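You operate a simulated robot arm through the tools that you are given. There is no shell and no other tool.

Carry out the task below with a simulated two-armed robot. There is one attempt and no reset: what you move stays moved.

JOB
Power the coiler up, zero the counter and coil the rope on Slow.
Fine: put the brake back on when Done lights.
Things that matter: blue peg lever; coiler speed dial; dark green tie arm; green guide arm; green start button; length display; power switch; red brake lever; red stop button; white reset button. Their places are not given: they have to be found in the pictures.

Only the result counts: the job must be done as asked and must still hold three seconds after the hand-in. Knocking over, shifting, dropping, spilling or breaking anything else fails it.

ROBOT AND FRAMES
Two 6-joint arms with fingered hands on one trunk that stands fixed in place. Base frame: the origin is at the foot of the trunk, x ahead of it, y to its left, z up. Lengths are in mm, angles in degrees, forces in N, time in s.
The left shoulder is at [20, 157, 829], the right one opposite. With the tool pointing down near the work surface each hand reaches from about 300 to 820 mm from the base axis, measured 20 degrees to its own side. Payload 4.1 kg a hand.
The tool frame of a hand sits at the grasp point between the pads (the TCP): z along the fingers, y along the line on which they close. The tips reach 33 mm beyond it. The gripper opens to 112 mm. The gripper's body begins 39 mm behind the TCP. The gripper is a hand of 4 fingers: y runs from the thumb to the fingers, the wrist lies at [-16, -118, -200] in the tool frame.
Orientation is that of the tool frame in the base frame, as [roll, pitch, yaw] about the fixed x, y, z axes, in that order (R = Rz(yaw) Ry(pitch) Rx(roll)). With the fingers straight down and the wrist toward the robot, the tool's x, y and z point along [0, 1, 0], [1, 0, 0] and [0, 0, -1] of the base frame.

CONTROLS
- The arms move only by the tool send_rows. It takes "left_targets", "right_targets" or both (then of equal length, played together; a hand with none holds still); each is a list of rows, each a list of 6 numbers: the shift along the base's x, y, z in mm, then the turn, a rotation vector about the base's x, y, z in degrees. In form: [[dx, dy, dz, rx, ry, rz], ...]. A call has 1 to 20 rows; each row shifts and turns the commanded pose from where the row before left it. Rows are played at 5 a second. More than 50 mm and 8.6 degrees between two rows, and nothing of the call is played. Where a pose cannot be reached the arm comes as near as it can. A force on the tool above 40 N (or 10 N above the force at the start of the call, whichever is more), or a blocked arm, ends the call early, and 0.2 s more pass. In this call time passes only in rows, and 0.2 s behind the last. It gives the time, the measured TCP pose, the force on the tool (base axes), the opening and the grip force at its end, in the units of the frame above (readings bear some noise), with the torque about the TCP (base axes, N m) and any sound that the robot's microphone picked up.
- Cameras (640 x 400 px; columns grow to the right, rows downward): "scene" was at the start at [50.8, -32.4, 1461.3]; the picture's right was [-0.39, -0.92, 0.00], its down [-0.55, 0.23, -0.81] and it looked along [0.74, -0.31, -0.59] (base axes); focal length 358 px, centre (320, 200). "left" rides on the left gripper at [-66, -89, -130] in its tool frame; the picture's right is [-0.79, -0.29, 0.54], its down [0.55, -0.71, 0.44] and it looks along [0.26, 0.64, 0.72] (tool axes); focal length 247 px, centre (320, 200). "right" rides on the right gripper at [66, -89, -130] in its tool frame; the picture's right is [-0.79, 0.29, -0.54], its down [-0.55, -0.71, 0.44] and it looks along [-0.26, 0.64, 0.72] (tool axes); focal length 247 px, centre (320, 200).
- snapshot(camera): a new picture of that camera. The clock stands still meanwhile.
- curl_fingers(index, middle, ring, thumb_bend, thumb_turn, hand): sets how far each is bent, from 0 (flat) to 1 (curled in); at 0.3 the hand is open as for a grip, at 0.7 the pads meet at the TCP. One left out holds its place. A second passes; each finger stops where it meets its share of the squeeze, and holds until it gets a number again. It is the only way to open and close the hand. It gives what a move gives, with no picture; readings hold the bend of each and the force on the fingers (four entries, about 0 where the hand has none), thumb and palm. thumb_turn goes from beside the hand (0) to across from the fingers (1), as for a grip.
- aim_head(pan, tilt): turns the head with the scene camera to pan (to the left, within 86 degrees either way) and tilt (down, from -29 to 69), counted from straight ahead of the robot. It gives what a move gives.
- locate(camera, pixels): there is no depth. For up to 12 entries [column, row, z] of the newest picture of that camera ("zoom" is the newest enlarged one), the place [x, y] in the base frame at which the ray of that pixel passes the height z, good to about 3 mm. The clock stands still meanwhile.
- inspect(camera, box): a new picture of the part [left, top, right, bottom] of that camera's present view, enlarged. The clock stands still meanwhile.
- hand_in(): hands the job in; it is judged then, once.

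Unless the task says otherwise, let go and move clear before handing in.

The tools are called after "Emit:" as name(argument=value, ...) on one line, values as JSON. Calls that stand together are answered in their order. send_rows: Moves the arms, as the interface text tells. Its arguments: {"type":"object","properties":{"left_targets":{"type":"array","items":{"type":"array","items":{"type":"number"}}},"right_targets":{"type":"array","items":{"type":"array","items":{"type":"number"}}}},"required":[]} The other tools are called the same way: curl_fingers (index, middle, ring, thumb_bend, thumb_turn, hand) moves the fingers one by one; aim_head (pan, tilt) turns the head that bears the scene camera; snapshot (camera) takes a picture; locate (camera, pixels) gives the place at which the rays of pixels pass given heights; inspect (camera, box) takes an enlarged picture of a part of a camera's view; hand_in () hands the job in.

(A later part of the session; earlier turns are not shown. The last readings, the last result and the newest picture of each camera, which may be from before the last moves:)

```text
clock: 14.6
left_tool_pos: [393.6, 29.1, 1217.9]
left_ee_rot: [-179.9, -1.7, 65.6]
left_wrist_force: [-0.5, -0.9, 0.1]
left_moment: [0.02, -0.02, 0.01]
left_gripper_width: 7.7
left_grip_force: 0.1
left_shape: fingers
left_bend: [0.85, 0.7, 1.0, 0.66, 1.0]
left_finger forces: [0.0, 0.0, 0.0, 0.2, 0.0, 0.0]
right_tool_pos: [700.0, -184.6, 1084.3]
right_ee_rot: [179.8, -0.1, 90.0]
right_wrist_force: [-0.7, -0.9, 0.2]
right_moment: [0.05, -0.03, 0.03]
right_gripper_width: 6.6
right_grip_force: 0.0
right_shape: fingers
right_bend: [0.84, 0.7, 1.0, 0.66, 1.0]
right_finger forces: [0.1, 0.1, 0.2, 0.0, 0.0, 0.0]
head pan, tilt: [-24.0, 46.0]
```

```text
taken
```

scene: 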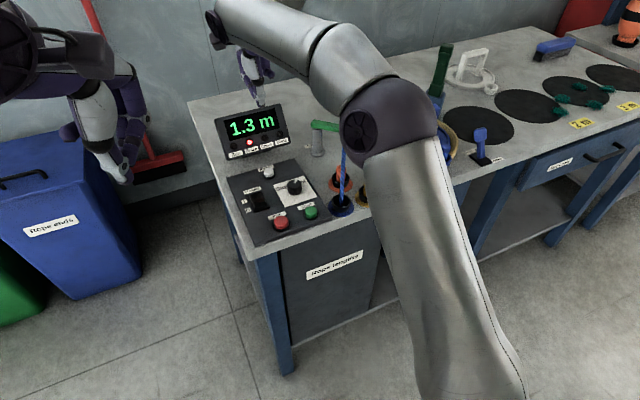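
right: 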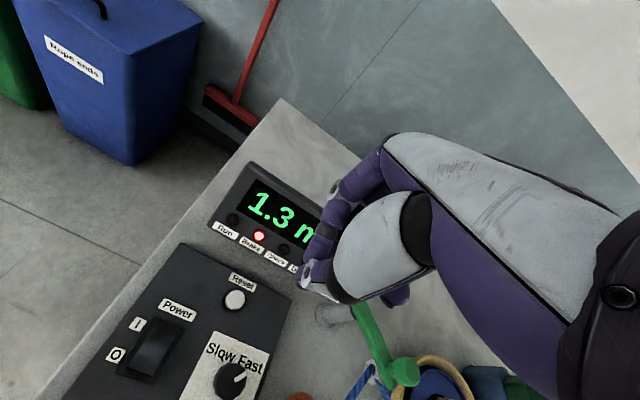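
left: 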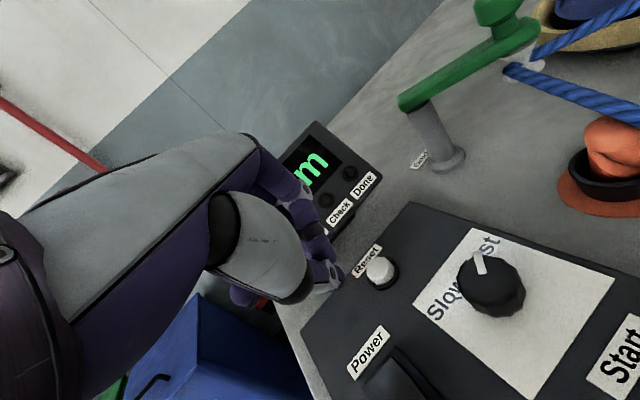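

The right hand is above Reset at (700,-185) and clear of the guide. I will descend to just above the button and check alignment.

Emit:
send_rows(right_targets=[[3, 1, -45, 0, 0, 0], [3, 1, -45, 0, 0, 0], [2, 1, -45, 0, 0, 0], [2, 0, -20, 0, 0, 0]])

Emit:
snapshot(camera="scene")

Emit:
inspect(camera="scene", box=[225, 110, 325, 200])

Emit:
snapshot(camera="right")

Emit:
inspect(camera="right", box=[200, 170, 360, 340])

```text
clock: 15.6
left_tool_pos: [394.4, 29.8, 1219.3]
left_ee_rot: [-179.9, -1.7, 65.6]
left_wrist_force: [0.3, 0.1, 0.0]
left_moment: [-0.04, 0.0, 0.01]
left_gripper_width: 7.6
left_grip_force: 0.0
left_shape: fingers
left_bend: [0.85, 0.7, 1.0, 0.66, 1.0]
left_finger forces: [0.0, 0.0, 0.0, 0.0, 0.0, 0.0]
right_tool_pos: [710.5, -178.1, 927.8]
right_ee_rot: [179.9, 0.0, 90.1]
right_wrist_force: [-0.9, 0.8, -0.1]
right_moment: [-0.03, 0.01, 0.0]
right_gripper_width: 6.9
right_grip_force: 0.1
right_shape: fingers
right_bend: [0.85, 0.7, 1.0, 0.66, 1.0]
right_finger forces: [0.0, 0.1, 0.0, 0.0, 0.1, 0.0]
head pan, tilt: [-24.0, 46.0]
```

```text
taken
```

scene: 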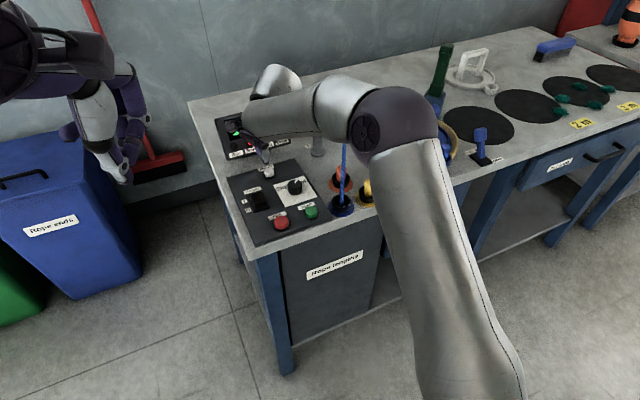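

```text
4.44 times, centred on (275, 155) of scene
```

zoom: 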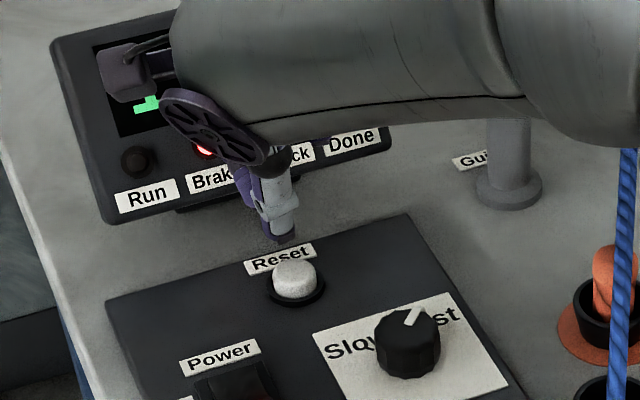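

```text
taken
```

right: 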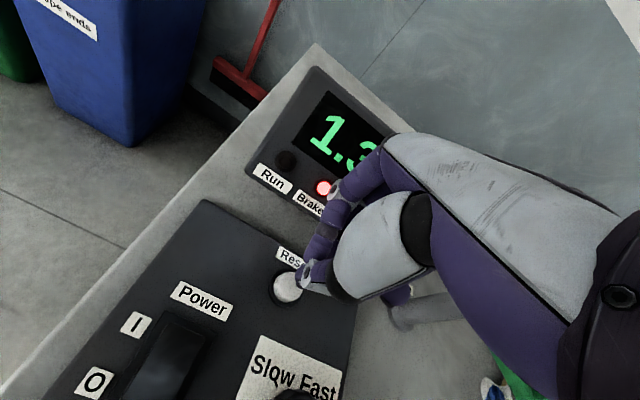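

```text
2.35 times, centred on (280, 255) of right
```

zoom: 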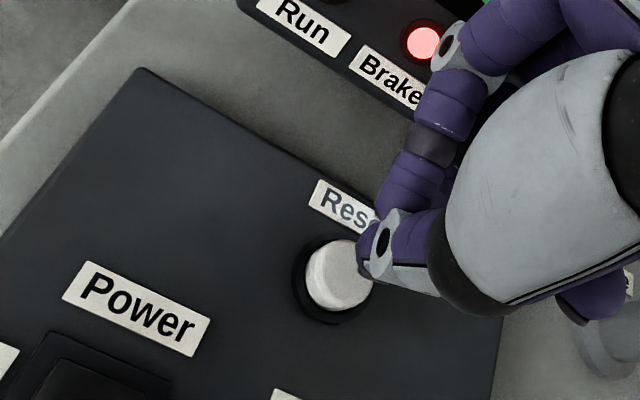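

The tip at (266,164) in the scene picture is above and slightly left of Reset at (269,172). I will measure both.

Emit:
locate(camera="scene", pixels=[[266, 164, 888], [266, 163, 894], [269.4, 171.5, 864], [269.4, 171.5, 870], [294.5, 183.5, 880]])

Emit:
locate(camera="right", pixels=[[302, 276, 888], [302, 280, 894], [289, 286, 864], [289, 286, 870]])

```text
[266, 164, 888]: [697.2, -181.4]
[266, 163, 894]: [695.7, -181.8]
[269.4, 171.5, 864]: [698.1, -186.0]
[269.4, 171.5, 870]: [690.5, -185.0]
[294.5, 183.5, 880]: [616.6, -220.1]
```

```text
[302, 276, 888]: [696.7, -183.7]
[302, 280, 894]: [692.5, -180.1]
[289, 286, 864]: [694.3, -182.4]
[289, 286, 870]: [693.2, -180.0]
```

The tip (697,-182) is aligned with Reset (696,-184). I will press down.

Emit:
send_rows(right_targets=[[0, -1, -12, 0, 0, 0], [0, 0, -6, 0, 0, 0], [0, 0, -4, 0, 0, 0], [0, 0, -3, 0, 0, 0], [0, 0, -3, 0, 0, 0]])

Emit:
snapshot(camera="right")

Emit:
inspect(camera="scene", box=[225, 110, 325, 200])

```text
clock: 16.8
left_tool_pos: [393.0, 31.3, 1217.5]
left_ee_rot: [-179.9, -1.8, 65.5]
left_wrist_force: [-0.7, -0.4, -0.2]
left_moment: [0.03, 0.01, -0.01]
left_gripper_width: 7.5
left_grip_force: 0.1
left_shape: fingers
left_bend: [0.85, 0.7, 1.0, 0.66, 1.0]
left_finger forces: [0.0, 0.0, 0.0, 0.0, 0.1, 0.0]
right_tool_pos: [710.9, -179.8, 901.5]
right_ee_rot: [-180.0, 0.0, 89.9]
right_wrist_force: [-0.1, 0.0, -0.9]
right_moment: [-0.01, 0.02, 0.0]
right_gripper_width: 6.9
right_grip_force: 0.0
right_shape: fingers
right_bend: [0.85, 0.7, 1.0, 0.66, 1.0]
right_finger forces: [0.0, 0.0, 0.0, 0.0, 0.0, 0.0]
head pan, tilt: [-24.0, 46.0]
```

```text
taken
```

right: 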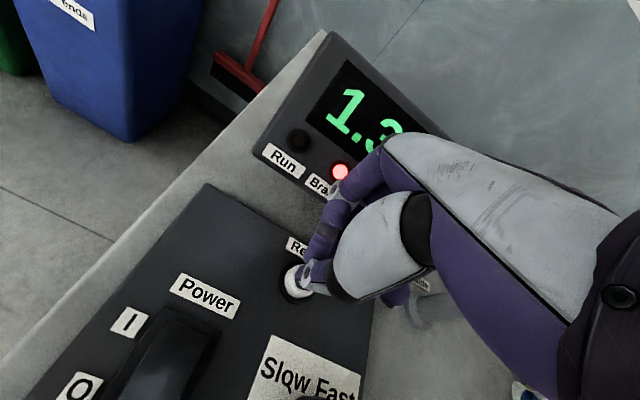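

```text
4.44 times, centred on (275, 155) of scene
```

zoom: 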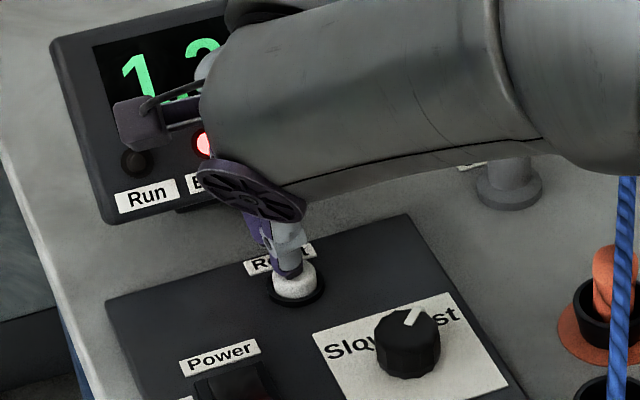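

There is no contact yet, with the tip just at the button. I will continue down gently.

Emit:
send_rows(right_targets=[[0, -1, -3, 0, 0, 0], [0, 0, -3, 0, 0, 0], [0, 0, -2, 0, 0, 0]])

Emit:
snapshot(camera="right")

```text
clock: 17.6
left_tool_pos: [394.2, 30.0, 1218.8]
left_ee_rot: [-179.9, -1.7, 65.5]
left_wrist_force: [0.2, -0.3, -0.1]
left_moment: [-0.02, 0.03, -0.02]
left_gripper_width: 7.7
left_grip_force: 0.1
left_shape: fingers
left_bend: [0.85, 0.7, 1.0, 0.66, 1.0]
left_finger forces: [0.0, 0.0, 0.1, 0.0, 0.0, 0.0]
right_tool_pos: [712.6, -181.6, 893.6]
right_ee_rot: [179.9, 0.0, 89.9]
right_wrist_force: [-1.2, 0.8, 3.9]
right_moment: [0.03, 0.11, -0.02]
right_gripper_width: 7.1
right_grip_force: 5.8
right_shape: fingers
right_bend: [0.85, 0.7, 1.0, 0.66, 1.0]
right_finger forces: [0.0, 0.0, 0.0, 0.1, 10.8, 0.0]
head pan, tilt: [-24.0, 46.0]
heard: click
```

```text
taken
```

right: 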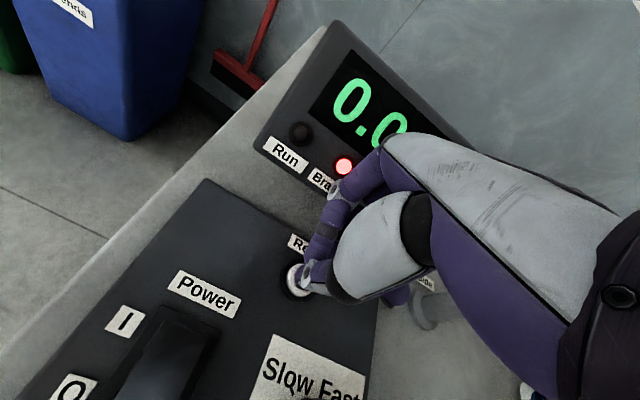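

I heard a click and the display reads 0.0, so the counter is zeroed. I will rise, move above the dial, pre-turn the hand to yaw 45 and open it partway.

Emit:
send_rows(right_targets=[[0, 0, 40, 0, 0, 0], [0, 0, 40, 0, 0, 0], [-16, -7, 5, 0, 0, -7.5], [-16, -7, 0, 0, 0, -7.5], [-16, -7, 0, 0, 0, -7.5], [-16, -7, 0, 0, 0, -7.5], [-16, -7, 0, 0, 0, -7.5], [-16, -7, 0, 0, 0, -7.5]])

Emit:
curl_fingers(hand="right", index=0.45, middle=0.45, ring=0.45, thumb_bend=0.45, thumb_turn=1)

Emit:
snapshot(camera="scene")

Emit:
snapshot(camera="right")

Emit:
inspect(camera="scene", box=[225, 110, 345, 220])

```text
clock: 19.4
left_tool_pos: [394.9, 30.0, 1218.6]
left_ee_rot: [-180.0, -1.6, 65.7]
left_wrist_force: [0.2, -0.2, -0.4]
left_moment: [0.0, 0.07, -0.02]
left_gripper_width: 7.3
left_grip_force: 0.0
left_shape: fingers
left_bend: [0.85, 0.7, 1.0, 0.66, 1.0]
left_finger forces: [0.0, 0.0, 0.0, 0.0, 0.0, 0.0]
right_tool_pos: [616.7, -225.2, 979.3]
right_ee_rot: [179.9, 0.0, 45.0]
right_wrist_force: [-0.5, 0.2, -0.5]
right_moment: [-0.02, 0.02, 0.01]
right_gripper_width: 7.0
right_grip_force: 0.0
right_shape: fingers
right_bend: [0.85, 0.7, 1.0, 0.66, 1.0]
right_finger forces: [0.0, 0.1, 0.0, 0.0, 0.0, 0.0]
head pan, tilt: [-24.0, 46.0]
```

```text
clock: 20.4
left_tool_pos: [394.2, 31.2, 1218.3]
left_ee_rot: [-180.0, -1.6, 65.6]
left_wrist_force: [0.0, -0.1, -0.8]
left_moment: [0.0, 0.01, -0.01]
left_gripper_width: 7.5
left_grip_force: 0.1
left_shape: fingers
left_bend: [0.85, 0.7, 1.0, 0.66, 1.0]
left_finger forces: [0.0, 0.1, 0.0, 0.1, 0.1, 0.1]
right_tool_pos: [616.2, -224.4, 978.7]
right_ee_rot: [-179.9, 0.1, 45.0]
right_wrist_force: [0.5, 0.3, -0.4]
right_moment: [0.0, 0.0, 0.03]
right_gripper_width: 71.1
right_grip_force: 0.1
right_shape: fingers
right_bend: [0.45, 0.45, 0.45, 0.45, 0.99]
right_finger forces: [0.0, 0.0, 0.1, 0.1, 0.1, 0.0]
head pan, tilt: [-24.0, 46.0]
```

```text
taken
```

scene: 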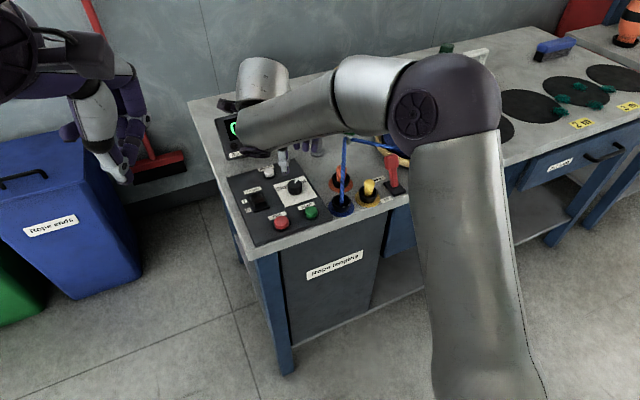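

```text
taken
```

right: 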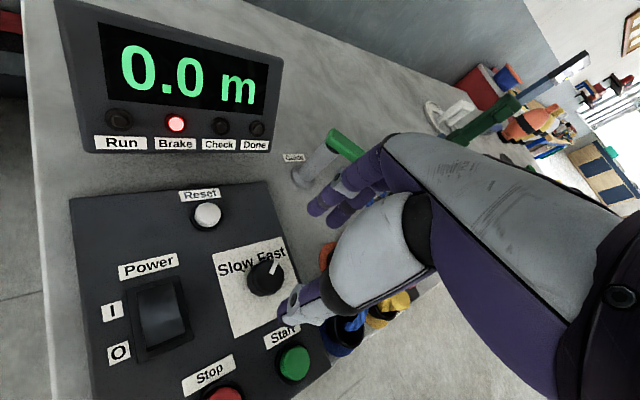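

```text
3.64 times, centred on (285, 165) of scene
```

zoom: 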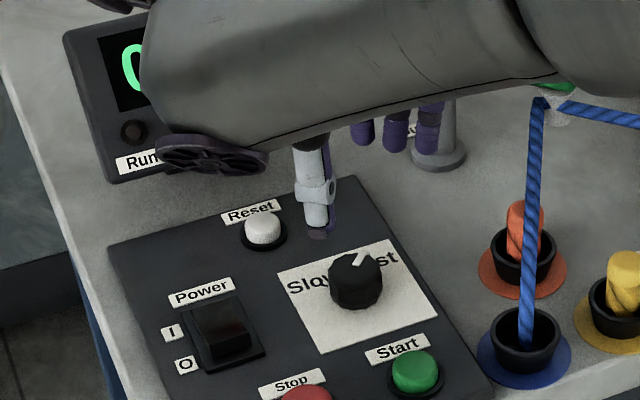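

The hand is above the dial at yaw 45 with a 71 mm opening, and the display shows 0.0 m. I will refine the dial centre before descending.

Emit:
inspect(camera="right", box=[200, 220, 320, 340])

Emit:
locate(camera="zoom", pixels=[[330, 200, 880], [330, 200, 850]])

```text
3.33 times, centred on (260, 280) of right
```

zoom: 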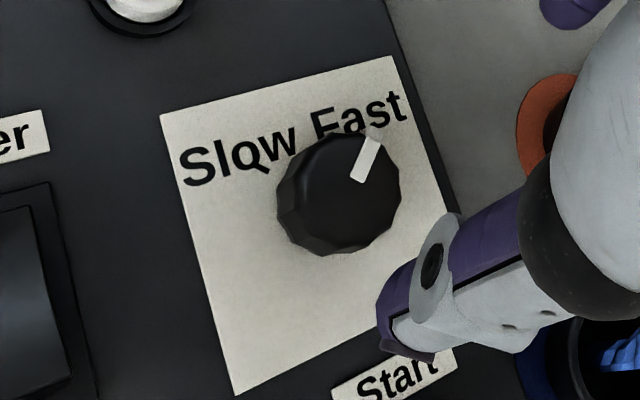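

```text
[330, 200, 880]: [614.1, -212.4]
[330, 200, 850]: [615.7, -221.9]
```

The dial's top face is centred near (347,188) in this enlargement. I will locate that and the pointer's ends.

Emit:
locate(camera="zoom", pixels=[[347, 190, 880], [347, 190, 875], [372, 140, 880], [357, 180, 880], [292, 190, 880], [400, 190, 880], [235, 155, 850], [360, 115, 850], [160, 116, 850], [388, 57, 850], [236, 394, 850]])

```text
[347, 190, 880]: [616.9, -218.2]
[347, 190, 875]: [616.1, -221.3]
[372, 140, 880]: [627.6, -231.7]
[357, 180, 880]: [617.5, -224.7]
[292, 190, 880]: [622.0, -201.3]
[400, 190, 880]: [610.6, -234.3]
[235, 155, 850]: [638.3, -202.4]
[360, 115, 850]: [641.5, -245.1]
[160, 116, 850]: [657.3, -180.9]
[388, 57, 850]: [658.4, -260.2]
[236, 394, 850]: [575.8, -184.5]
```

The dial centre is (617,-220), with the pointer at about -46° (Fast) and Slow at about +42°. I will descend around the dial, watching for contact.

Emit:
send_rows(right_targets=[[1, 4.5, -30, 0, 0, 0], [0, 0, -25, 0, 0, 0], [0, 0, -10, 0, 0, 0], [0, 0, -8, 0, 0, 0]])

Emit:
snapshot(camera="right")

Emit:
inspect(camera="scene", box=[245, 140, 345, 220])

Emit:
inspect(camera="right", box=[220, 180, 380, 340])

```text
clock: 21.4
left_tool_pos: [393.0, 30.0, 1218.2]
left_ee_rot: [-179.8, -1.8, 65.7]
left_wrist_force: [-1.0, 0.3, 0.3]
left_moment: [-0.03, -0.01, -0.03]
left_gripper_width: 7.5
left_grip_force: 0.0
left_shape: fingers
left_bend: [0.85, 0.7, 1.0, 0.66, 1.0]
left_finger forces: [0.1, 0.0, 0.1, 0.0, 0.1, 0.1]
right_tool_pos: [616.7, -219.9, 904.4]
right_ee_rot: [-180.0, 0.0, 45.1]
right_wrist_force: [-0.9, 0.2, -0.1]
right_moment: [0.0, 0.03, 0.0]
right_gripper_width: 70.8
right_grip_force: 0.1
right_shape: fingers
right_bend: [0.45, 0.45, 0.45, 0.45, 0.99]
right_finger forces: [0.0, 0.0, 0.0, 0.0, 0.0, 0.0]
head pan, tilt: [-24.0, 46.0]
```

```text
taken
```

right: 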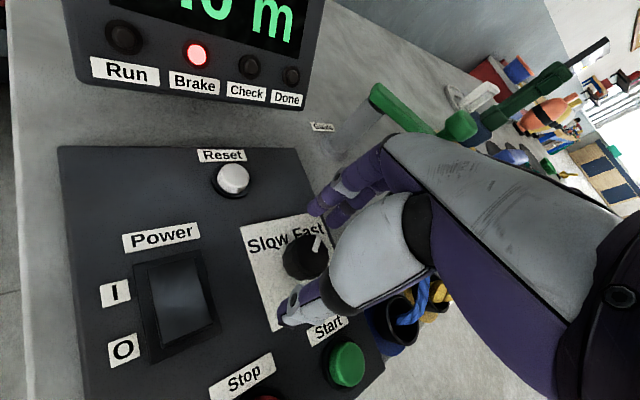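

```text
5.00 times, centred on (295, 180) of scene
```

zoom: 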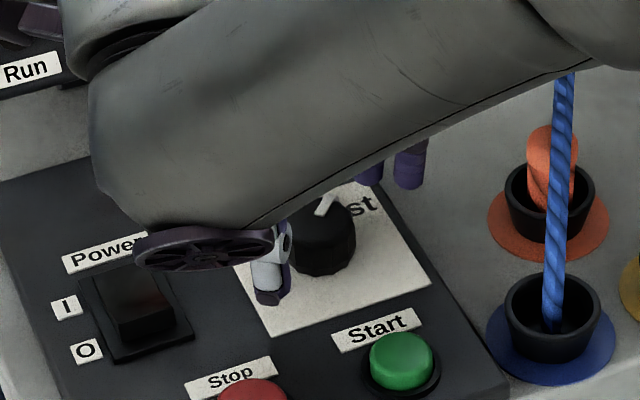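

```text
2.50 times, centred on (300, 260) of right
```

zoom: 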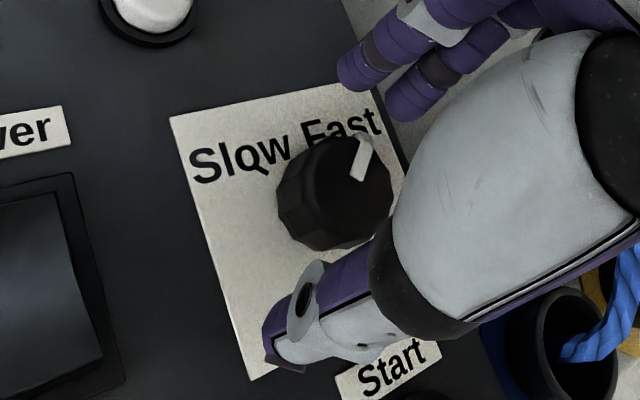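

The dial sits between thumb and fingers. I will lower another 8 mm and close gently on it.

Emit:
send_rows(right_targets=[[0, 0, -4, 0, 0, 0], [0, 0, -4, 0, 0, 0]])

Emit:
curl_fingers(hand="right", index=0.64, middle=0.64, ring=0.64, thumb_bend=0.64)

Emit:
snapshot(camera="right")

Emit:
inspect(camera="right", box=[220, 180, 380, 340])

Emit:
inspect(camera="scene", box=[245, 140, 345, 220])

```text
clock: 22.0
left_tool_pos: [393.9, 30.0, 1218.1]
left_ee_rot: [180.0, -1.7, 65.7]
left_wrist_force: [0.1, 0.8, 0.3]
left_moment: [-0.04, 0.05, -0.02]
left_gripper_width: 7.5
left_grip_force: 0.1
left_shape: fingers
left_bend: [0.85, 0.7, 1.0, 0.66, 1.0]
left_finger forces: [0.0, 0.1, 0.0, 0.0, 0.0, 0.0]
right_tool_pos: [616.3, -219.8, 897.0]
right_ee_rot: [180.0, 0.0, 45.0]
right_wrist_force: [0.9, 0.1, -0.1]
right_moment: [0.0, 0.01, 0.0]
right_gripper_width: 71.0
right_grip_force: 0.1
right_shape: fingers
right_bend: [0.45, 0.45, 0.45, 0.45, 0.99]
right_finger forces: [0.0, 0.0, 0.0, 0.0, 0.0, 0.0]
head pan, tilt: [-24.0, 46.0]
```

```text
clock: 23.0
left_tool_pos: [395.0, 29.4, 1218.1]
left_ee_rot: [-179.9, -1.7, 65.6]
left_wrist_force: [0.1, 0.0, 0.6]
left_moment: [0.0, -0.02, 0.0]
left_gripper_width: 7.4
left_grip_force: 0.1
left_shape: fingers
left_bend: [0.85, 0.7, 1.0, 0.66, 1.0]
left_finger forces: [0.1, 0.0, 0.1, 0.0, 0.0, 0.0]
right_tool_pos: [616.9, -220.1, 897.2]
right_ee_rot: [179.9, -0.1, 45.0]
right_wrist_force: [5.5, -4.8, -0.1]
right_moment: [-0.15, -0.17, 0.03]
right_gripper_width: 28.1
right_grip_force: 5.6
right_shape: fingers
right_bend: [0.6, 0.6, 0.64, 0.62, 1.0]
right_finger forces: [4.1, 5.2, 0.0, 0.0, 1.8, 0.0]
head pan, tilt: [-24.0, 46.0]
```

```text
taken
```

right: 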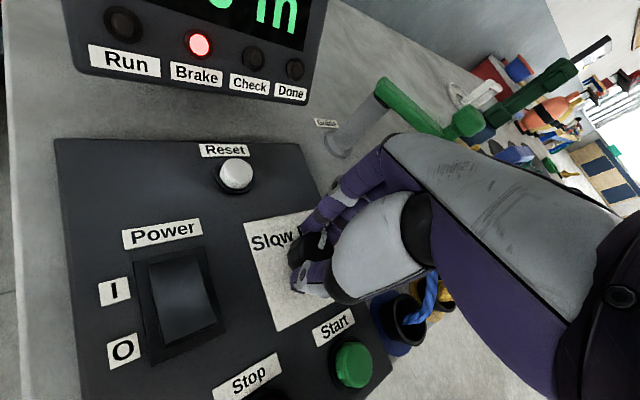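

```text
2.50 times, centred on (300, 260) of right
```

zoom: 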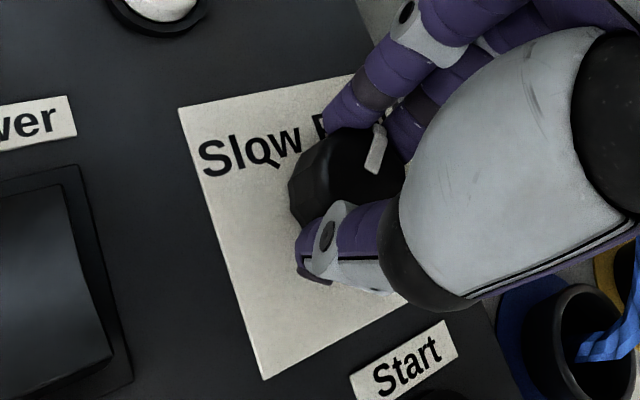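

```text
5.00 times, centred on (295, 180) of scene
```

zoom: 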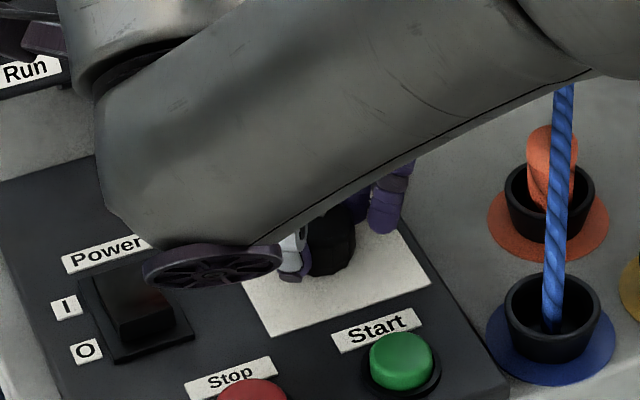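

The index and middle fingers and the thumb have the dial, but the thumb is pressing lightly. I will firm up the grip.

Emit:
curl_fingers(hand="right", index=0.66, middle=0.66, ring=0.66, thumb_bend=0.72)

```text
clock: 24.0
left_tool_pos: [394.8, 30.4, 1218.1]
left_ee_rot: [-179.9, -1.6, 65.6]
left_wrist_force: [-0.4, 0.2, 0.5]
left_moment: [0.03, -0.02, 0.02]
left_gripper_width: 7.6
left_grip_force: 0.0
left_shape: fingers
left_bend: [0.85, 0.7, 1.0, 0.66, 1.0]
left_finger forces: [0.0, 0.0, 0.0, 0.0, 0.1, 0.1]
right_tool_pos: [618.0, -218.8, 897.0]
right_ee_rot: [-180.0, 0.0, 45.0]
right_wrist_force: [1.6, -1.6, 0.5]
right_moment: [-0.13, -0.09, 0.05]
right_gripper_width: 26.5
right_grip_force: 10.6
right_shape: fingers
right_bend: [0.6, 0.6, 0.66, 0.64, 1.0]
right_finger forces: [5.3, 7.3, 0.0, 0.0, 9.1, 0.1]
head pan, tilt: [-24.0, 46.0]
```

Thumb and fingers now balance at about 10 N. I will turn the dial counter-clockwise (seen from above) by 48° and check.

Emit:
send_rows(right_targets=[[0, 0, 0, 0, 0, 8], [0, 0, 0, 0, 0, 8], [0, 0, 0, 0, 0, 8], [0, 0, 0, 0, 0, 8], [0, 0, 0, 0, 0, 8], [0, 0, 0, 0, 0, 8]])

Emit:
inspect(camera="right", box=[220, 180, 380, 340])

Emit:
snapshot(camera="scene")

```text
clock: 25.4
left_tool_pos: [394.1, 30.4, 1218.5]
left_ee_rot: [-180.0, -1.7, 65.6]
left_wrist_force: [-0.3, 0.3, 0.3]
left_moment: [-0.01, 0.01, 0.0]
left_gripper_width: 7.6
left_grip_force: 0.0
left_shape: fingers
left_bend: [0.85, 0.7, 1.0, 0.66, 1.0]
left_finger forces: [0.1, 0.0, 0.0, 0.0, 0.0, 0.1]
right_tool_pos: [616.1, -219.1, 896.8]
right_ee_rot: [-179.9, 0.0, 93.0]
right_wrist_force: [-5.5, -4.4, 1.2]
right_moment: [-0.13, 0.16, -0.01]
right_gripper_width: 26.3
right_grip_force: 9.8
right_shape: fingers
right_bend: [0.62, 0.62, 0.66, 0.64, 1.0]
right_finger forces: [2.9, 5.2, 0.0, 0.1, 13.1, 0.0]
head pan, tilt: [-24.0, 46.0]
```

```text
2.50 times, centred on (300, 260) of right
```

zoom: 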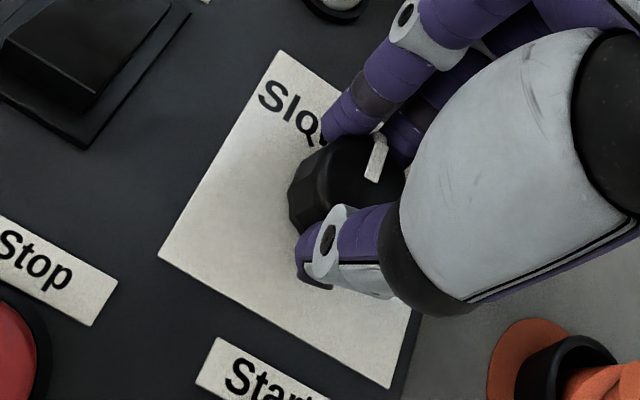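

```text
taken
```

scene: 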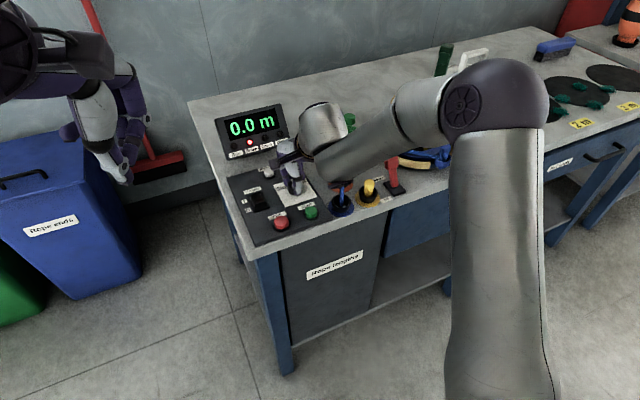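

The pointer is turning with the hand. I will continue, watching the arm's clearance to the guide and rope.

Emit:
send_rows(right_targets=[[0, 0, 0, 0, 0, 8], [0, 0, 0, 0, 0, 8], [0, 0, 0, 0, 0, 8]])

Emit:
inspect(camera="right", box=[220, 180, 380, 340])

Emit:
snapshot(camera="scene")

Emit:
snapshot(camera="left")

```text
clock: 26.2
left_tool_pos: [392.7, 30.7, 1219.0]
left_ee_rot: [-180.0, -1.7, 65.8]
left_wrist_force: [0.5, 0.5, 0.7]
left_moment: [0.0, 0.01, 0.01]
left_gripper_width: 7.4
left_grip_force: 0.0
left_shape: fingers
left_bend: [0.85, 0.7, 1.0, 0.66, 1.0]
left_finger forces: [0.1, 0.0, 0.0, 0.0, 0.1, 0.0]
right_tool_pos: [621.4, -234.6, 897.2]
right_ee_rot: [-179.2, 1.4, 110.4]
right_wrist_force: [-2.6, -0.4, 2.2]
right_moment: [0.03, 0.01, -0.05]
right_gripper_width: 25.0
right_grip_force: 7.0
right_shape: fingers
right_bend: [0.61, 0.66, 0.66, 0.65, 1.0]
right_finger forces: [5.9, 0.0, 0.0, 0.0, 7.6, 0.0]
right hand out of reach, approached as far as the arm can: row 2, 3
head pan, tilt: [-24.0, 46.0]
```

```text
2.50 times, centred on (300, 260) of right
```

zoom: 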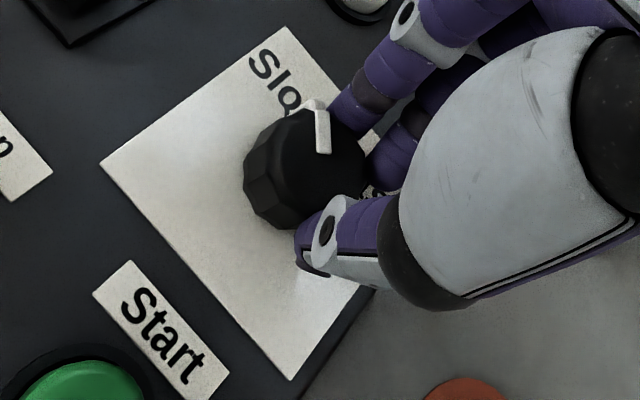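

```text
taken
```

scene: 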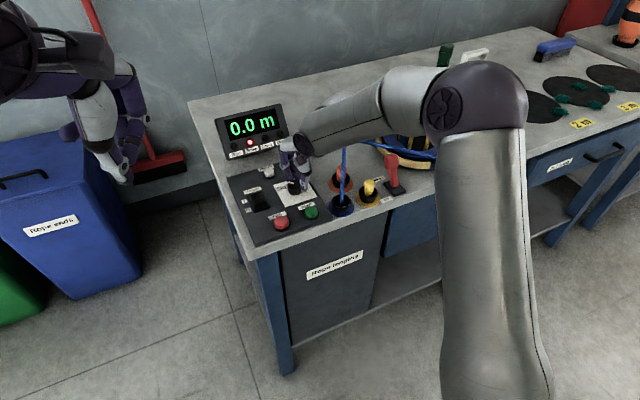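

```text
taken
```

left: 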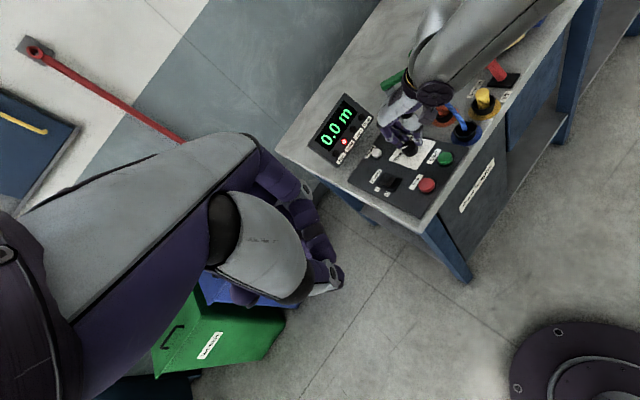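

The wrist ran out of reach at yaw 110 and the hand drifted to (621,-235), leaving the dial partway. I will release, lift, turn back to yaw 50 and regrip.

Emit:
curl_fingers(hand="right", index=0.42, middle=0.42, ring=0.42, thumb_bend=0.42)

Emit:
send_rows(right_targets=[[0, 0, 20, 0, 0, 0], [0, 0, 30, 0, 0, 0], [0, 0, 20, 0, 0, -8], [0, 0, 0, 0, 0, -8], [0, 0, 0, 0, 0, -8], [0, 0, 0, 0, 0, -8], [0, 0, 0, 0, 0, -8], [0, 0, 0, 0, 0, -8]])

Emit:
snapshot(camera="right")

Emit:
inspect(camera="scene", box=[245, 140, 345, 220])

Emit:
inspect(camera="right", box=[200, 200, 340, 340])

```text
clock: 27.2
left_tool_pos: [394.3, 31.4, 1219.0]
left_ee_rot: [-179.9, -1.6, 65.6]
left_wrist_force: [0.6, -0.5, -0.6]
left_moment: [0.01, 0.03, 0.0]
left_gripper_width: 7.6
left_grip_force: 0.2
left_shape: fingers
left_bend: [0.85, 0.7, 1.0, 0.66, 1.0]
left_finger forces: [0.1, 0.0, 0.1, 0.1, 0.1, 0.0]
right_tool_pos: [621.6, -235.0, 897.0]
right_ee_rot: [-179.0, 1.3, 110.3]
right_wrist_force: [-0.8, -0.1, -0.3]
right_moment: [-0.04, -0.03, 0.03]
right_gripper_width: 79.4
right_grip_force: 0.1
right_shape: fingers
right_bend: [0.42, 0.42, 0.42, 0.42, 0.99]
right_finger forces: [0.1, 0.1, 0.0, 0.0, 0.0, 0.0]
head pan, tilt: [-24.0, 46.0]
```

```text
clock: 29.0
left_tool_pos: [394.1, 30.2, 1218.3]
left_ee_rot: [-179.9, -1.7, 65.6]
left_wrist_force: [0.0, -0.2, 0.5]
left_moment: [-0.01, -0.02, 0.01]
left_gripper_width: 7.3
left_grip_force: 0.1
left_shape: fingers
left_bend: [0.85, 0.7, 1.0, 0.66, 1.0]
left_finger forces: [0.0, 0.0, 0.1, 0.0, 0.0, 0.0]
right_tool_pos: [621.1, -235.3, 966.0]
right_ee_rot: [-179.1, 1.4, 62.2]
right_wrist_force: [-1.0, -0.4, 0.6]
right_moment: [0.01, -0.03, -0.02]
right_gripper_width: 79.5
right_grip_force: 0.0
right_shape: fingers
right_bend: [0.42, 0.42, 0.42, 0.42, 0.99]
right_finger forces: [0.0, 0.0, 0.0, 0.0, 0.0, 0.0]
head pan, tilt: [-24.0, 46.0]
```

```text
taken
```

right: 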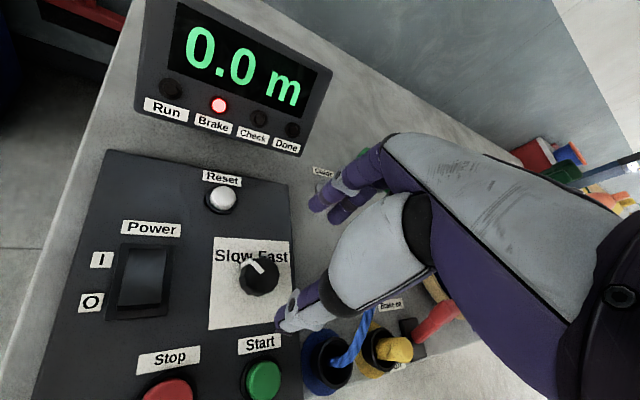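

```text
5.00 times, centred on (295, 180) of scene
```

zoom: 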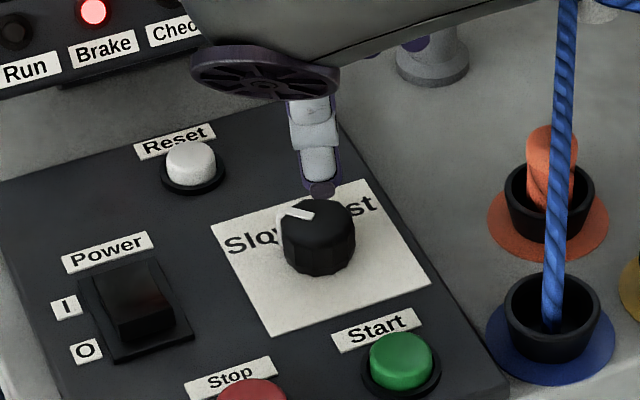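

```text
2.86 times, centred on (270, 270) of right
```

zoom: 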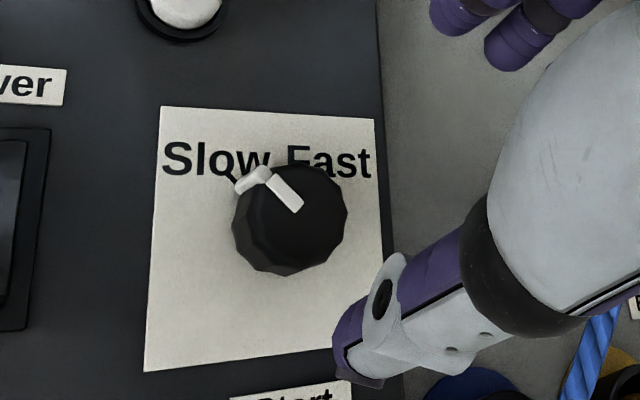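

The pointer now leans toward Slow. I will measure its angle from the pointer's ends, and get the dial's top centre.

Emit:
locate(camera="zoom", pixels=[[297, 208, 880], [268, 170, 880], [297, 210, 880], [346, 205, 880], [248, 205, 880], [200, 160, 850], [330, 162, 850]])

Emit:
inspect(camera="scene", box=[280, 165, 320, 200])

Emit:
locate(camera="zoom", pixels=[[330, 200, 880]])

```text
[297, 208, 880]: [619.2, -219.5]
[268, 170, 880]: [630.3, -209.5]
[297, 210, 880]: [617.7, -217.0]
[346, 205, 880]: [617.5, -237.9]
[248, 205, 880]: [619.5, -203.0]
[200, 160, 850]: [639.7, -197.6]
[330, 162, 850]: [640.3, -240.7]
```

```text
11.43 times, centred on (300, 182) of scene
```

zoom: 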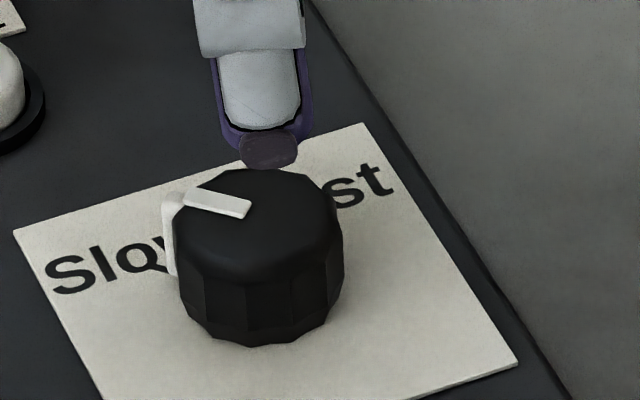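

```text
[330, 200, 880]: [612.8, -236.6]
```

The pointer measures about +42°, which is the Slow mark and opposite Fast, so the dial is set. Next is the brake: I will close the hand, lift high and move near the red lever for a close look.

Emit:
send_rows(right_targets=[[0, 0, 40, 0, 0, 0], [-20, 0, 40, 0, 0, 4], [-20, -20, 30, 0, 0, 4], [-20, -30, 10, 0, 0, 4], [-20, -40, 0, 0, 0, 4], [-20, -40, 0, 0, 0, 4], [-15, -40, 0, 0, 0, 4]])

Emit:
snapshot(camera="right")

Emit:
snapshot(camera="scene")

Emit:
snapshot(camera="left")

```text
clock: 30.6
left_tool_pos: [393.7, 30.6, 1218.5]
left_ee_rot: [-180.0, -1.8, 65.8]
left_wrist_force: [0.2, 0.1, 0.0]
left_moment: [-0.02, 0.02, -0.04]
left_gripper_width: 7.2
left_grip_force: 0.1
left_shape: fingers
left_bend: [0.85, 0.7, 1.0, 0.66, 1.0]
left_finger forces: [0.0, 0.0, 0.1, 0.1, 0.0, 0.0]
right_tool_pos: [506.4, -404.3, 1087.4]
right_ee_rot: [-179.0, 1.3, 86.5]
right_wrist_force: [0.1, 0.9, -0.4]
right_moment: [-0.02, 0.02, 0.01]
right_gripper_width: 79.4
right_grip_force: 0.0
right_shape: fingers
right_bend: [0.42, 0.42, 0.42, 0.42, 0.99]
right_finger forces: [0.0, 0.0, 0.0, 0.0, 0.1, 0.0]
head pan, tilt: [-24.0, 46.0]
```

```text
taken
```

right: 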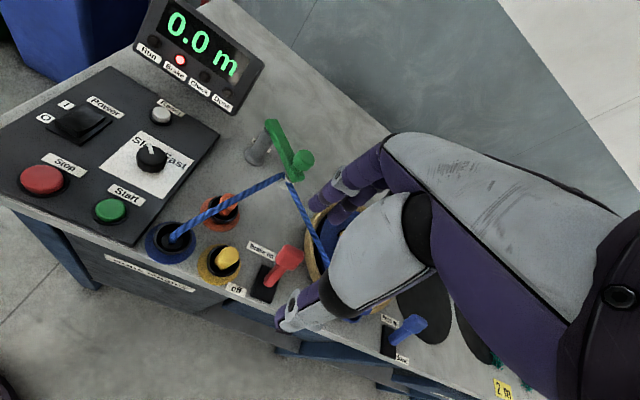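

```text
taken
```

scene: 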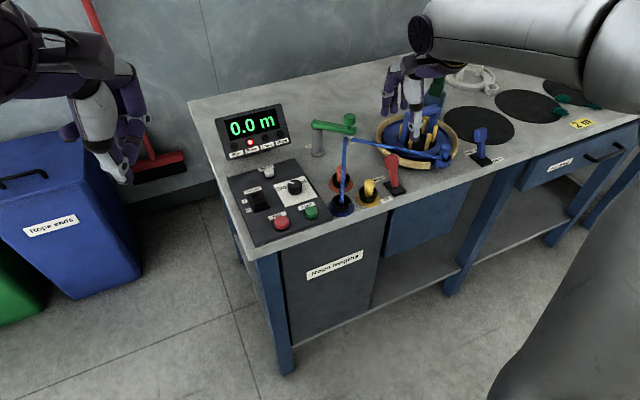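

```text
taken
```

left: 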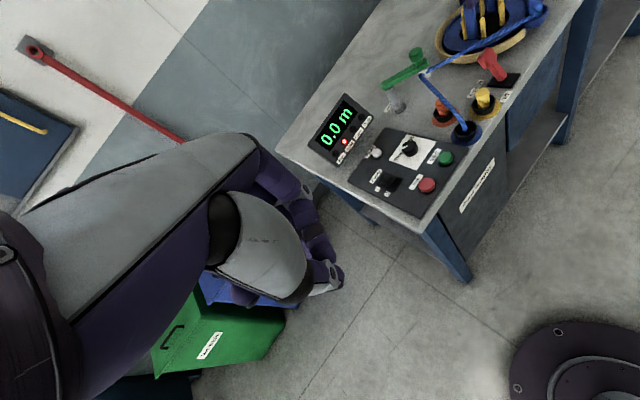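

Emit:
inspect(camera="right", box=[160, 170, 340, 320])

Emit:
inspect(camera="scene", box=[340, 130, 460, 220])

Emit:
inspect(camera="left", box=[400, 20, 560, 150])

```text
2.67 times, centred on (250, 245) of right
```

zoom: 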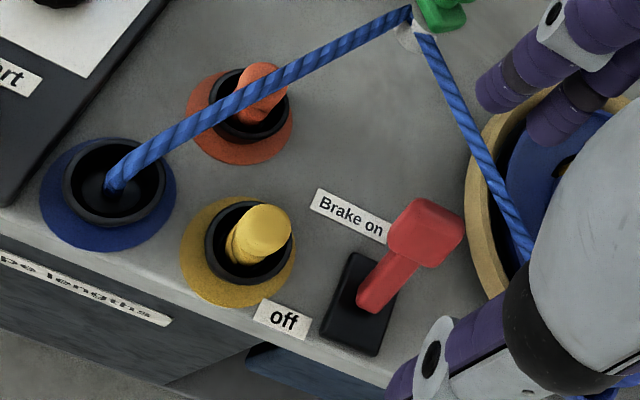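

```text
4.44 times, centred on (400, 175) of scene
```

zoom: 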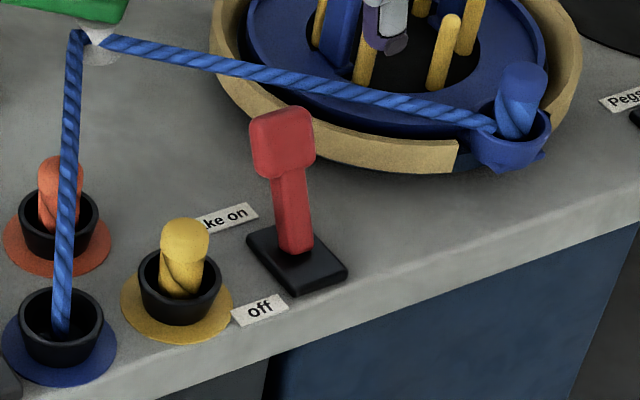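

```text
3.08 times, centred on (480, 85) of left
```

zoom: 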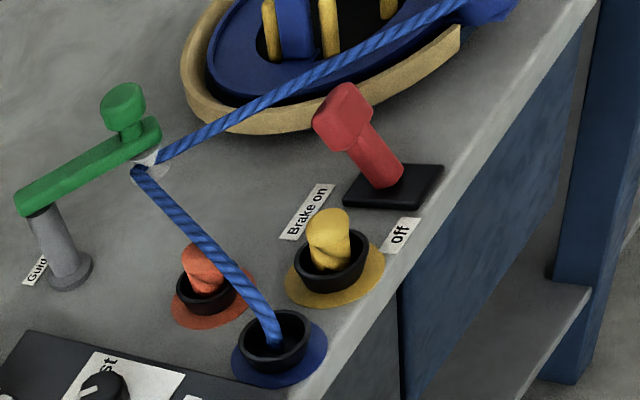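

The lever leans toward "Brake on" with its slab between the two labels. I will triangulate its head, pivot, slab and the rope behind it.

Emit:
locate(camera="scene", pixels=[[391.7, 162.2, 850], [391.7, 162.2, 950], [394.8, 185.8, 840], [383.8, 182.2, 840], [393.9, 196.4, 840], [405.9, 190.8, 840], [438.7, 157.4, 850], [438.7, 157.4, 950], [349.3, 139, 950], [391.4, 155.4, 900]])

Emit:
locate(camera="left", pixels=[[487.5, 57.4, 850], [487.5, 57.4, 950], [502.7, 80.8, 840], [487, 86.6, 840], [510.9, 87.9, 840], [520, 74, 840], [527, 27, 850], [527, 27, 950], [423, 78, 950]])

Emit:
locate(camera="right", pixels=[[290, 257, 850], [290, 257, 950], [272, 275, 840], [280, 311, 840], [263, 235, 840], [327, 266, 900], [400, 170, 900]])

```text
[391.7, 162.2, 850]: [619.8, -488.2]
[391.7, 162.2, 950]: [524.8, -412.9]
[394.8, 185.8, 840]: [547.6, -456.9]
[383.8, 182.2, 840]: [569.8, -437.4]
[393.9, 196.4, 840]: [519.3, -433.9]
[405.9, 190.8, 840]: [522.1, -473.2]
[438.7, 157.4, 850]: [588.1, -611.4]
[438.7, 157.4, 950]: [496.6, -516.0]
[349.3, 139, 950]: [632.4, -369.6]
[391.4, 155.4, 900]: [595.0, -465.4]
```

```text
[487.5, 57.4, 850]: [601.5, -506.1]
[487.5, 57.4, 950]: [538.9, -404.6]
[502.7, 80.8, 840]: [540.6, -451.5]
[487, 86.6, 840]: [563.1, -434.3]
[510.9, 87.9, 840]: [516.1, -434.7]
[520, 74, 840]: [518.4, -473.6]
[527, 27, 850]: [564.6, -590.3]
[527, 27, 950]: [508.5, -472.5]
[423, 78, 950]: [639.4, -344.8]
```

```text
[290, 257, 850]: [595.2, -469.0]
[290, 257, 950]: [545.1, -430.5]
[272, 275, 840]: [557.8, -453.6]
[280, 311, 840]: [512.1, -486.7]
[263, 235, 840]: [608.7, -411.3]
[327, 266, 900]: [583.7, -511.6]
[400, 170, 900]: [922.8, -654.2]
```

The slab centre is near (543,-454) and the head is at (567,-448,905), leaning about +24 mm in x. I will measure where the rope passes behind it.

Emit:
locate(camera="scene", pixels=[[349.3, 139, 900], [349.3, 139, 950], [438.7, 157.4, 850], [438.7, 157.4, 900], [400, 148.5, 910]])

Emit:
locate(camera="left", pixels=[[423.2, 73.6, 900], [423.2, 73.6, 950], [527, 21.7, 850], [527, 21.7, 900]])

Emit:
locate(camera="right", pixels=[[285.6, 179.5, 900], [285.6, 179.5, 950], [304, 224, 910], [313, 242, 905], [327, 265.6, 895]])

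```text
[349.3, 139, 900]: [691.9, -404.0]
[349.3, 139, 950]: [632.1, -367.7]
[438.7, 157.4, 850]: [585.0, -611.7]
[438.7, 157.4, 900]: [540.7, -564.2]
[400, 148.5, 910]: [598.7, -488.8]
```

```text
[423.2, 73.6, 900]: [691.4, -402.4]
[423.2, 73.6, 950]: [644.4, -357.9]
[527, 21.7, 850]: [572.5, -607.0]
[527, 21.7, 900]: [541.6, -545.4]
```

```text
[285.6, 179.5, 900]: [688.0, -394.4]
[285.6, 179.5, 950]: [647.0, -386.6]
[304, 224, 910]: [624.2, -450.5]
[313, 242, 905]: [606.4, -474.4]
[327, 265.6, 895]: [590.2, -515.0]
```

The rope passes about 58 mm behind the lever head at z≈895, leaving room for the fingers. I will move above the head at yaw 62 with a 60 mm opening.

Emit:
send_rows(right_targets=[[14, -10, -15, 0, 0, -8], [14, -10, -20, 0, 0, -8], [14, -10, -20, 0, 0, -8], [14, -11, -20, 0, 0, 0]])

Emit:
curl_fingers(hand="right", index=0.49, middle=0.49, ring=0.49, thumb_bend=0.49)

Emit:
snapshot(camera="right")

Emit:
snapshot(camera="scene")

Emit:
inspect(camera="right", box=[200, 170, 360, 330])

Emit:
inspect(camera="scene", box=[340, 110, 460, 210])

```text
clock: 31.6
left_tool_pos: [393.4, 31.0, 1218.8]
left_ee_rot: [-179.9, -1.7, 65.5]
left_wrist_force: [0.0, 0.2, 0.2]
left_moment: [-0.03, -0.04, -0.03]
left_gripper_width: 7.4
left_grip_force: 0.0
left_shape: fingers
left_bend: [0.85, 0.7, 1.0, 0.66, 1.0]
left_finger forces: [0.0, 0.0, 0.0, 0.0, 0.0, 0.0]
right_tool_pos: [560.6, -447.9, 1012.6]
right_ee_rot: [-179.0, 1.4, 62.4]
right_wrist_force: [-0.2, 0.7, 0.9]
right_moment: [-0.02, 0.0, 0.03]
right_gripper_width: 79.5
right_grip_force: 0.1
right_shape: fingers
right_bend: [0.42, 0.42, 0.42, 0.42, 0.99]
right_finger forces: [0.1, 0.0, 0.0, 0.0, 0.1, 0.1]
head pan, tilt: [-24.0, 46.0]
```

```text
clock: 32.6
left_tool_pos: [395.5, 29.6, 1218.1]
left_ee_rot: [-179.9, -1.7, 65.7]
left_wrist_force: [0.0, -0.1, -0.2]
left_moment: [-0.04, 0.02, 0.01]
left_gripper_width: 7.6
left_grip_force: 0.0
left_shape: fingers
left_bend: [0.85, 0.7, 1.0, 0.66, 1.0]
left_finger forces: [0.0, 0.1, 0.1, 0.1, 0.0, 0.0]
right_tool_pos: [562.0, -447.6, 1012.6]
right_ee_rot: [-179.1, 1.3, 62.4]
right_wrist_force: [0.0, 0.3, -0.9]
right_moment: [0.01, -0.01, 0.01]
right_gripper_width: 60.8
right_grip_force: 0.0
right_shape: fingers
right_bend: [0.49, 0.49, 0.49, 0.49, 1.0]
right_finger forces: [0.1, 0.0, 0.0, 0.0, 0.0, 0.1]
head pan, tilt: [-24.0, 46.0]
```

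```text
taken
```

right: 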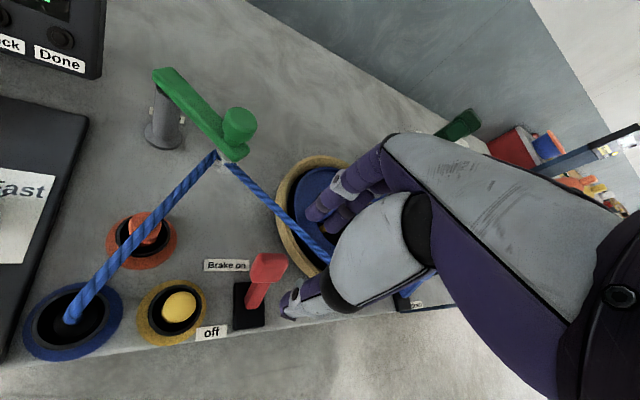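

```text
taken
```

scene: 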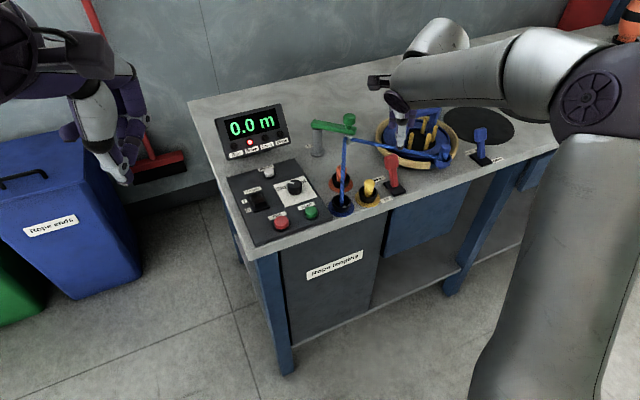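

```text
2.50 times, centred on (280, 250) of right
```

zoom: 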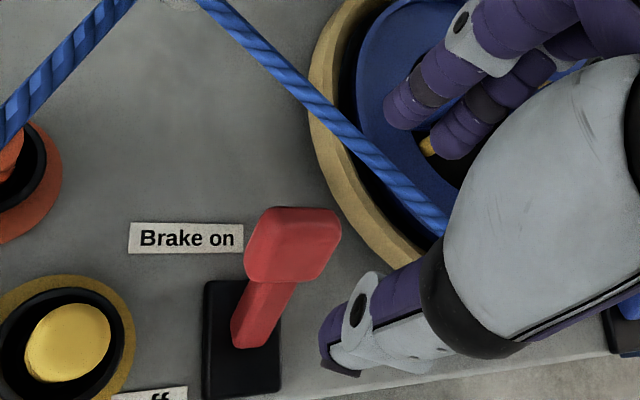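

```text
4.00 times, centred on (400, 160) of scene
```

zoom: 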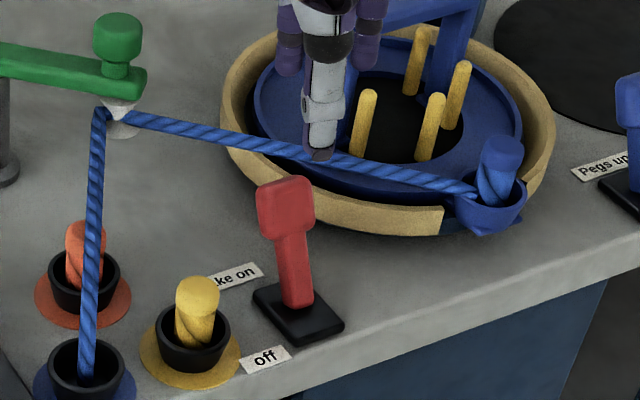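

I will measure the head's top face in both cameras before descending over it.

Emit:
locate(camera="right", pixels=[[277, 256, 924], [277, 256, 915], [257, 268, 905], [287, 275, 905], [273, 267, 905], [255, 306, 845]])

Emit:
locate(camera="scene", pixels=[[391, 155.5, 924], [391, 155.5, 915], [391.5, 162, 905], [384, 160, 905], [398, 158, 905], [391, 170, 890]])

```text
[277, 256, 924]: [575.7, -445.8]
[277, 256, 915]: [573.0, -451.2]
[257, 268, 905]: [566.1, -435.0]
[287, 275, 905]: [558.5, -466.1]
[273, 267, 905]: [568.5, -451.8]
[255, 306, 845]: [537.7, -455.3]
```

```text
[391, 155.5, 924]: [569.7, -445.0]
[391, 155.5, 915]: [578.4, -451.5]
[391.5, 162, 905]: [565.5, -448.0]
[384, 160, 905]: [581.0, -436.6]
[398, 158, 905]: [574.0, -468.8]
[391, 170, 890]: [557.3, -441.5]
```

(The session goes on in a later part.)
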